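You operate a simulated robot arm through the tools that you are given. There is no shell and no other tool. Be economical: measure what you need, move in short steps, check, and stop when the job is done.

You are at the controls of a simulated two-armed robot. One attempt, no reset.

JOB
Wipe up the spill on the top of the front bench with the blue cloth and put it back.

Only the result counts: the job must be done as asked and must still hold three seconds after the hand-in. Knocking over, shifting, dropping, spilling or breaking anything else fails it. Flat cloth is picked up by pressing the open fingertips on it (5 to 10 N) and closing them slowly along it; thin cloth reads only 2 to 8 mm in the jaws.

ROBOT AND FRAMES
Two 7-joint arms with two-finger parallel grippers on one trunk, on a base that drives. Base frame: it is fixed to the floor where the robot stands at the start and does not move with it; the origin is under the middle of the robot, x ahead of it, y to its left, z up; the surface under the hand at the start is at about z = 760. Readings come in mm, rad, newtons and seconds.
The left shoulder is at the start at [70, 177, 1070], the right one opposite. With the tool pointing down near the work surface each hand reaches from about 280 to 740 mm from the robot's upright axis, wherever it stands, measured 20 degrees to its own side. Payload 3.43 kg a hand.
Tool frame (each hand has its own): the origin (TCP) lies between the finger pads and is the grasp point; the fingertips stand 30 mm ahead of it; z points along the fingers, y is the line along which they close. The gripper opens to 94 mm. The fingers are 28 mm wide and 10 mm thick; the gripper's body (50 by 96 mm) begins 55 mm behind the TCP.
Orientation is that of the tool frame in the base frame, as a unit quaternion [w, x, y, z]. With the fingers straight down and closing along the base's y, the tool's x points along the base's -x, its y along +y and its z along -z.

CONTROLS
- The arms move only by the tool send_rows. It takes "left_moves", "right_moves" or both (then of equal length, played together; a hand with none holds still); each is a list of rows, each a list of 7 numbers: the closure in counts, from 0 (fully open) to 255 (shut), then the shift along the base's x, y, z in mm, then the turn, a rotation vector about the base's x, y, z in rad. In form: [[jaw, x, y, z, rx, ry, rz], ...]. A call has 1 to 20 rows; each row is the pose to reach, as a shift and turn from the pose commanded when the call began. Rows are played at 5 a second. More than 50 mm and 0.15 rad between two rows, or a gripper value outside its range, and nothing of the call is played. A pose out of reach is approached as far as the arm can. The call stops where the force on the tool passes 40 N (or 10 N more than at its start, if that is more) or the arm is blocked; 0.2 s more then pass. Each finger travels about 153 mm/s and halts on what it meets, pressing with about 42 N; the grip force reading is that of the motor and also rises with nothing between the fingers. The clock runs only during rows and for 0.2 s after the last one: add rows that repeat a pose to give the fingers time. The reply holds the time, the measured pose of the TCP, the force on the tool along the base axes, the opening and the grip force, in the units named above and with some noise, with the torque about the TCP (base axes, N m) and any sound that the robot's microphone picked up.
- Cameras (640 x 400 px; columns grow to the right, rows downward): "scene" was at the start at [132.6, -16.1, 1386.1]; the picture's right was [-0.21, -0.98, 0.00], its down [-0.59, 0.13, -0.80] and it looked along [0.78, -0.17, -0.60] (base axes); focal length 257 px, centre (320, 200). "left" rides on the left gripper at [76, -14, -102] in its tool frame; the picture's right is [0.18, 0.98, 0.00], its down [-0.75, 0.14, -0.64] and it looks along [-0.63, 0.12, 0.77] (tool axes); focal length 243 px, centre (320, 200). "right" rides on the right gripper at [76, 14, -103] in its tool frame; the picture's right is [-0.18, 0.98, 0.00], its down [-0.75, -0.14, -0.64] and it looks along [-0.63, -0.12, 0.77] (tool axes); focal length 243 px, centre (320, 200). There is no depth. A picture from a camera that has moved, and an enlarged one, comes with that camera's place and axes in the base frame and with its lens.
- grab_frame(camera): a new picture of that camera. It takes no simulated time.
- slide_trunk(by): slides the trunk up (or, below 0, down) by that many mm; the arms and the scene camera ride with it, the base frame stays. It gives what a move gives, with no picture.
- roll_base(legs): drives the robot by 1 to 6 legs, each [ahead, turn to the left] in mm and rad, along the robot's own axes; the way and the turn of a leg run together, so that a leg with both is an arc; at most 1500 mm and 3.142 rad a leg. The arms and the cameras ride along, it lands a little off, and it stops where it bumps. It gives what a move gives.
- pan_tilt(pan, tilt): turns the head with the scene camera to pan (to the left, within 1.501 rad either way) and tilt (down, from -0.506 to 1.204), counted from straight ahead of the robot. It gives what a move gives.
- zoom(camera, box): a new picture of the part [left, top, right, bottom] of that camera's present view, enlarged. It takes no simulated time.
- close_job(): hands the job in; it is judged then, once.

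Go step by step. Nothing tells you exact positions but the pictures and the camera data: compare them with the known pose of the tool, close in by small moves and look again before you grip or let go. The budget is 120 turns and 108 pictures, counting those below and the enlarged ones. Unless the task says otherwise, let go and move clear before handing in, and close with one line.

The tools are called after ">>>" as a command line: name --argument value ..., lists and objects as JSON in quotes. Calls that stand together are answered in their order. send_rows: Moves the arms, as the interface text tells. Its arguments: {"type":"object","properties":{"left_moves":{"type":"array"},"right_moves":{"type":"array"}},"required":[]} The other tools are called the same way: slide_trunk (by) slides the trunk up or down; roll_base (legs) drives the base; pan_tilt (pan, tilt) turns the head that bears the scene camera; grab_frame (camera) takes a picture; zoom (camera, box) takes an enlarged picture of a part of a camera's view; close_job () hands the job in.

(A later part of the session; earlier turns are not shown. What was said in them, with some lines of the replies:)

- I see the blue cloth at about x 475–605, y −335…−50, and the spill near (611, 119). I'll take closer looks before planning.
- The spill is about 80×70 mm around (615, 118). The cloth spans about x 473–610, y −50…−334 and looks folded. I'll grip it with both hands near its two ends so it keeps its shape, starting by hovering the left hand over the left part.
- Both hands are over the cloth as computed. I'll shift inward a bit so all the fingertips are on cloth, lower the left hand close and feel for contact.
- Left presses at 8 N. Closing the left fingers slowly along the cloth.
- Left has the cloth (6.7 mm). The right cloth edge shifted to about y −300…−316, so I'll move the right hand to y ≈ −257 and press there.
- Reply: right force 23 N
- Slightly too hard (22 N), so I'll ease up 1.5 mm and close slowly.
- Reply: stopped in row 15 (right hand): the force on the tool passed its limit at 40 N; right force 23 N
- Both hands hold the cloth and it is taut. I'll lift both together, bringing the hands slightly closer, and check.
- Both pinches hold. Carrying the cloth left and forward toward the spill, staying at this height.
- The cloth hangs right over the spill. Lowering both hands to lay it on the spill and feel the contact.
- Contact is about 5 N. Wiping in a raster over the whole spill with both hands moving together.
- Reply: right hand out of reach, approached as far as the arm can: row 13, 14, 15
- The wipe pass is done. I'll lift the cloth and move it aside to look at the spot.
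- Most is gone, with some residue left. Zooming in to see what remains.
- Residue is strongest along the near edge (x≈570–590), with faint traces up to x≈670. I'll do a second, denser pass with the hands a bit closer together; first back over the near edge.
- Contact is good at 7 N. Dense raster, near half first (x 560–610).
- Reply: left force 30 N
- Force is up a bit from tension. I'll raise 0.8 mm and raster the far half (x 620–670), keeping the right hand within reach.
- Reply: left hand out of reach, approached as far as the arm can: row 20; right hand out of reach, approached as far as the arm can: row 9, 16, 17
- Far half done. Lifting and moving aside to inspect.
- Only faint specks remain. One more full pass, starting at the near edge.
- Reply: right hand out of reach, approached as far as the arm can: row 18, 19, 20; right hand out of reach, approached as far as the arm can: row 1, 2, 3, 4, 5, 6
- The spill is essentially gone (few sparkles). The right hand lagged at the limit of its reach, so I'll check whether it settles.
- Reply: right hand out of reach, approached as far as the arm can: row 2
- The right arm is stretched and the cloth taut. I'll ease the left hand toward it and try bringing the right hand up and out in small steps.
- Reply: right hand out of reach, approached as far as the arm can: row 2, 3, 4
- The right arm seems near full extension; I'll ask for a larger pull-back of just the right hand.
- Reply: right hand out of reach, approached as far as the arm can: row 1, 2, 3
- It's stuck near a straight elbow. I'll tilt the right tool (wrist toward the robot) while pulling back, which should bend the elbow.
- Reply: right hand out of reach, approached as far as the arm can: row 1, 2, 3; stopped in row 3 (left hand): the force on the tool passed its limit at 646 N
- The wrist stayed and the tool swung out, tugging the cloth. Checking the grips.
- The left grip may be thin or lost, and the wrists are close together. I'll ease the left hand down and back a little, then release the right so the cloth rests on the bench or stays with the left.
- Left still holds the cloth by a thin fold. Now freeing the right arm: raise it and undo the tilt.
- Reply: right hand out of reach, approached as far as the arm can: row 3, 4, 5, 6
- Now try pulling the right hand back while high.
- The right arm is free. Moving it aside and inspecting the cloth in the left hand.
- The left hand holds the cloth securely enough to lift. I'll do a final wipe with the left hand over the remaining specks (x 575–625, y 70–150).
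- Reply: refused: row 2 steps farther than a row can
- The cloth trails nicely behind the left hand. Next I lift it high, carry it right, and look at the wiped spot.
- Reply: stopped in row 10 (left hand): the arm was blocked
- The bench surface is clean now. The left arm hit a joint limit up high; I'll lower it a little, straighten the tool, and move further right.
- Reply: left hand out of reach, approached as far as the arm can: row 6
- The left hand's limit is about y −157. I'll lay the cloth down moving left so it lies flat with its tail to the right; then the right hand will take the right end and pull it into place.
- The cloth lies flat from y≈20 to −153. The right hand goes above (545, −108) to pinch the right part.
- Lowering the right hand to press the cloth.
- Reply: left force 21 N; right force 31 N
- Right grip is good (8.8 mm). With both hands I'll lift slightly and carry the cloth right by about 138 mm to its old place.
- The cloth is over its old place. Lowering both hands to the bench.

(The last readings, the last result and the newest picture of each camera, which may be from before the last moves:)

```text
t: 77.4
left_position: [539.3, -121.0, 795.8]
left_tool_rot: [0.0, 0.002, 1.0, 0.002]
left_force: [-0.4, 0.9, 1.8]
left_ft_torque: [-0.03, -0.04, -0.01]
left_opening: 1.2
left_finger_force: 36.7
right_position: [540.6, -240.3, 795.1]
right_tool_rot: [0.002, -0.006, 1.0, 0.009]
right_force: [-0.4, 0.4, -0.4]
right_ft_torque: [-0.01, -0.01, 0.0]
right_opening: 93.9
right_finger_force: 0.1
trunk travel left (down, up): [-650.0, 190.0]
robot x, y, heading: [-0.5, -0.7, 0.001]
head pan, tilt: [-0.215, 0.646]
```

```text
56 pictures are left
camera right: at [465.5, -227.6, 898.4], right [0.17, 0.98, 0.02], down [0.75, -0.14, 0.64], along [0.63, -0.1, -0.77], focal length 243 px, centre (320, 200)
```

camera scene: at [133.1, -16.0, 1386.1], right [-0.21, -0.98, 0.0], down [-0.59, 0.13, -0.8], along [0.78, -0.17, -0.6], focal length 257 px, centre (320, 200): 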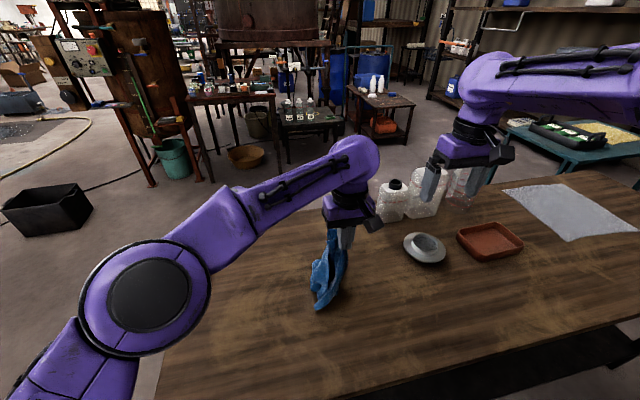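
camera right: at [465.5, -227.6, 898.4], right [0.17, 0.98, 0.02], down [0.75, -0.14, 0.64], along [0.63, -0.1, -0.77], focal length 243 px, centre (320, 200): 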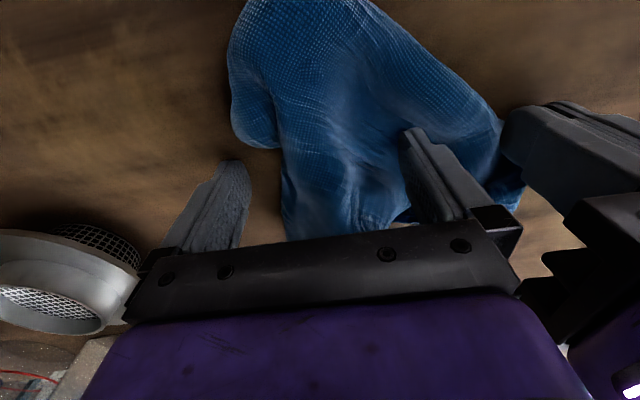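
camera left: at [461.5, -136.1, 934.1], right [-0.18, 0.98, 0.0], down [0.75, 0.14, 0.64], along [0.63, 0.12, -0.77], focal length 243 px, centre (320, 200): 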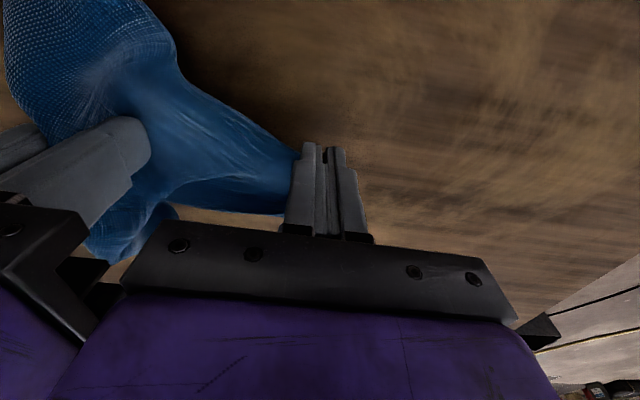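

Right released. Now raise the right hand, open the left gently, and raise it too.

>>> send_rows --right_moves '[[0, 0, 0, 30, 0, 0, 0], [0, 0, 0, 70, 0, 0, 0], [0, -10, -20, 110, 0, 0, 0], [0, -20, -50, 145, 0, 0, 0], [0, -30, -80, 180, 0, 0, 0]]' --left_moves '[[255, 0, 0, 0, 0, 0, 0], [235, 0, 0, 0, 0, 0, 0], [215, 0, 0, 0, 0, 0, 0], [190, 0, 0, 0, 0, 0, 0], [160, 0, 0, 0, 0, 0, 0]]'

>>> send_rows --left_moves '[[100, 0, 0, 5, 0, 0, 0], [50, 0, 0, 15, 0, 0, 0], [0, 0, 5, 35, 0, 0, 0], [0, 0, 25, 75, 0, 0, 0], [0, 0, 60, 110, 0, 0, 0], [0, 0, 100, 140, 0, 0, 0], [0, 0, 140, 165, 0, 0, 0], [0, 0, 180, 185, 0, 0, 0]]'

>>> grab_frame --camera "scene"

>>> zoom --camera "scene" --box '[200, 230, 440, 380]'

>>> grab_frame --camera "left"

```text
t: 78.6
left_position: [539.2, -121.6, 795.9]
left_tool_rot: [0.001, 0.002, 1.0, 0.003]
left_force: [0.1, 0.0, 0.8]
left_ft_torque: [-0.02, 0.0, -0.02]
left_opening: 34.8
left_finger_force: 0.0
right_position: [513.7, -320.6, 973.2]
right_tool_rot: [0.001, -0.006, 1.0, 0.009]
right_force: [-1.1, 0.0, -0.1]
right_ft_torque: [0.03, -0.02, 0.0]
right_opening: 94.2
right_finger_force: 0.2
trunk travel left (down, up): [-650.0, 190.0]
robot x, y, heading: [-0.1, -1.2, -0.0]
head pan, tilt: [-0.215, 0.646]
```

```text
t: 80.4
left_position: [536.6, 58.6, 979.1]
left_tool_rot: [0.0, 0.002, 1.0, 0.001]
left_force: [-0.1, 0.2, 0.0]
left_ft_torque: [0.01, 0.01, -0.01]
left_opening: 94.0
left_finger_force: 0.0
right_position: [512.9, -319.1, 972.1]
right_tool_rot: [0.001, -0.006, 1.0, 0.007]
right_force: [-0.9, -0.7, 0.1]
right_ft_torque: [0.0, -0.02, 0.0]
right_opening: 94.1
right_finger_force: 0.1
trunk travel left (down, up): [-650.0, 190.0]
robot x, y, heading: [0.3, -2.2, 0.002]
head pan, tilt: [-0.215, 0.646]
```

```text
55 pictures are left
camera scene: at [131.8, -14.5, 1386.2], right [-0.21, -0.98, 0.0], down [-0.59, 0.13, -0.8], along [0.78, -0.17, -0.6], focal length 257 px, centre (320, 200)
```

scene: 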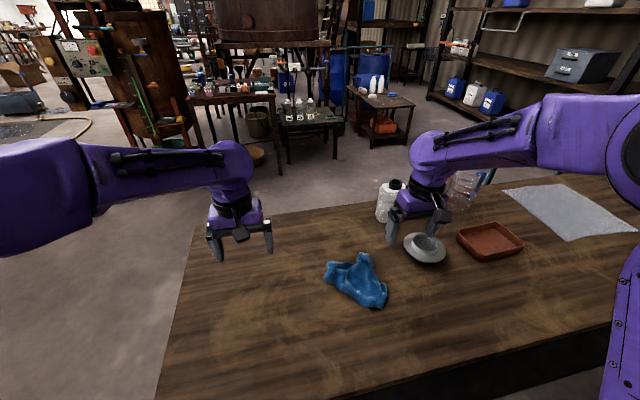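

```text
2.67 times, centred on (320, 305) of scene
camera zoom: at [131.8, -14.5, 1386.2], right [-0.21, -0.98, 0.0], down [-0.59, 0.13, -0.8], along [0.78, -0.17, -0.6], focal length 685 px, centre (320, -80)
```

zoom: 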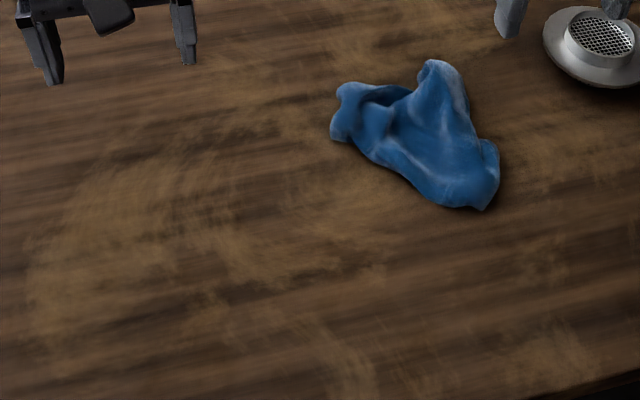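

```text
53 pictures are left
camera left: at [460.2, 45.2, 1082.0], right [-0.18, 0.98, 0.0], down [0.75, 0.14, 0.64], along [0.63, 0.12, -0.77], focal length 243 px, centre (320, 200)
```

left: 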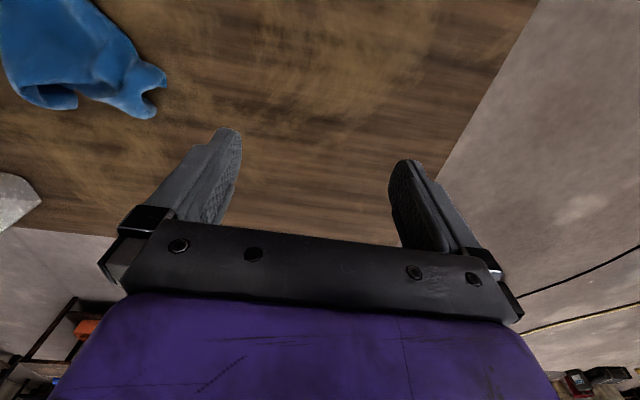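

The cloth is back within its original footprint and nothing else has moved. One last close check of the wiped spot.

>>> zoom --camera "scene" --box '[195, 255, 285, 310]'

>>> zoom --camera "left" --box '[220, 60, 460, 220]'

```text
7.11 times, centred on (240, 282) of scene
camera zoom: at [131.8, -14.5, 1386.2], right [-0.21, -0.98, 0.0], down [-0.59, 0.13, -0.8], along [0.78, -0.17, -0.6], focal length 1826 px, centre (889, -387)
```

zoom: 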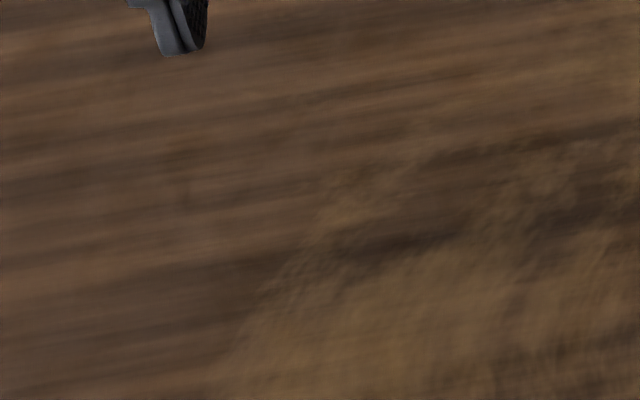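

```text
2.50 times, centred on (340, 140) of left
camera zoom: at [460.2, 45.2, 1082.0], right [-0.18, 0.98, 0.0], down [0.75, 0.14, 0.64], along [0.63, 0.12, -0.77], focal length 606 px, centre (270, 350)
```

zoom: 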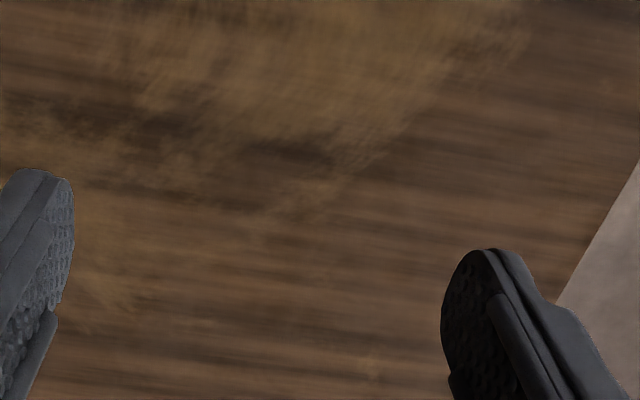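

The bench is clean, the cloth is back in its place, and both hands are clear, so I'm handing in.

>>> close_job

```text
The job is handed in.
```

I wiped up the spill and put the blue cloth back on its original spot. It is bunched up now, not laid flat as it was. The last close-up pictures show no trace of the spill, nothing else on the bench looks moved, and both hands are open and clear.
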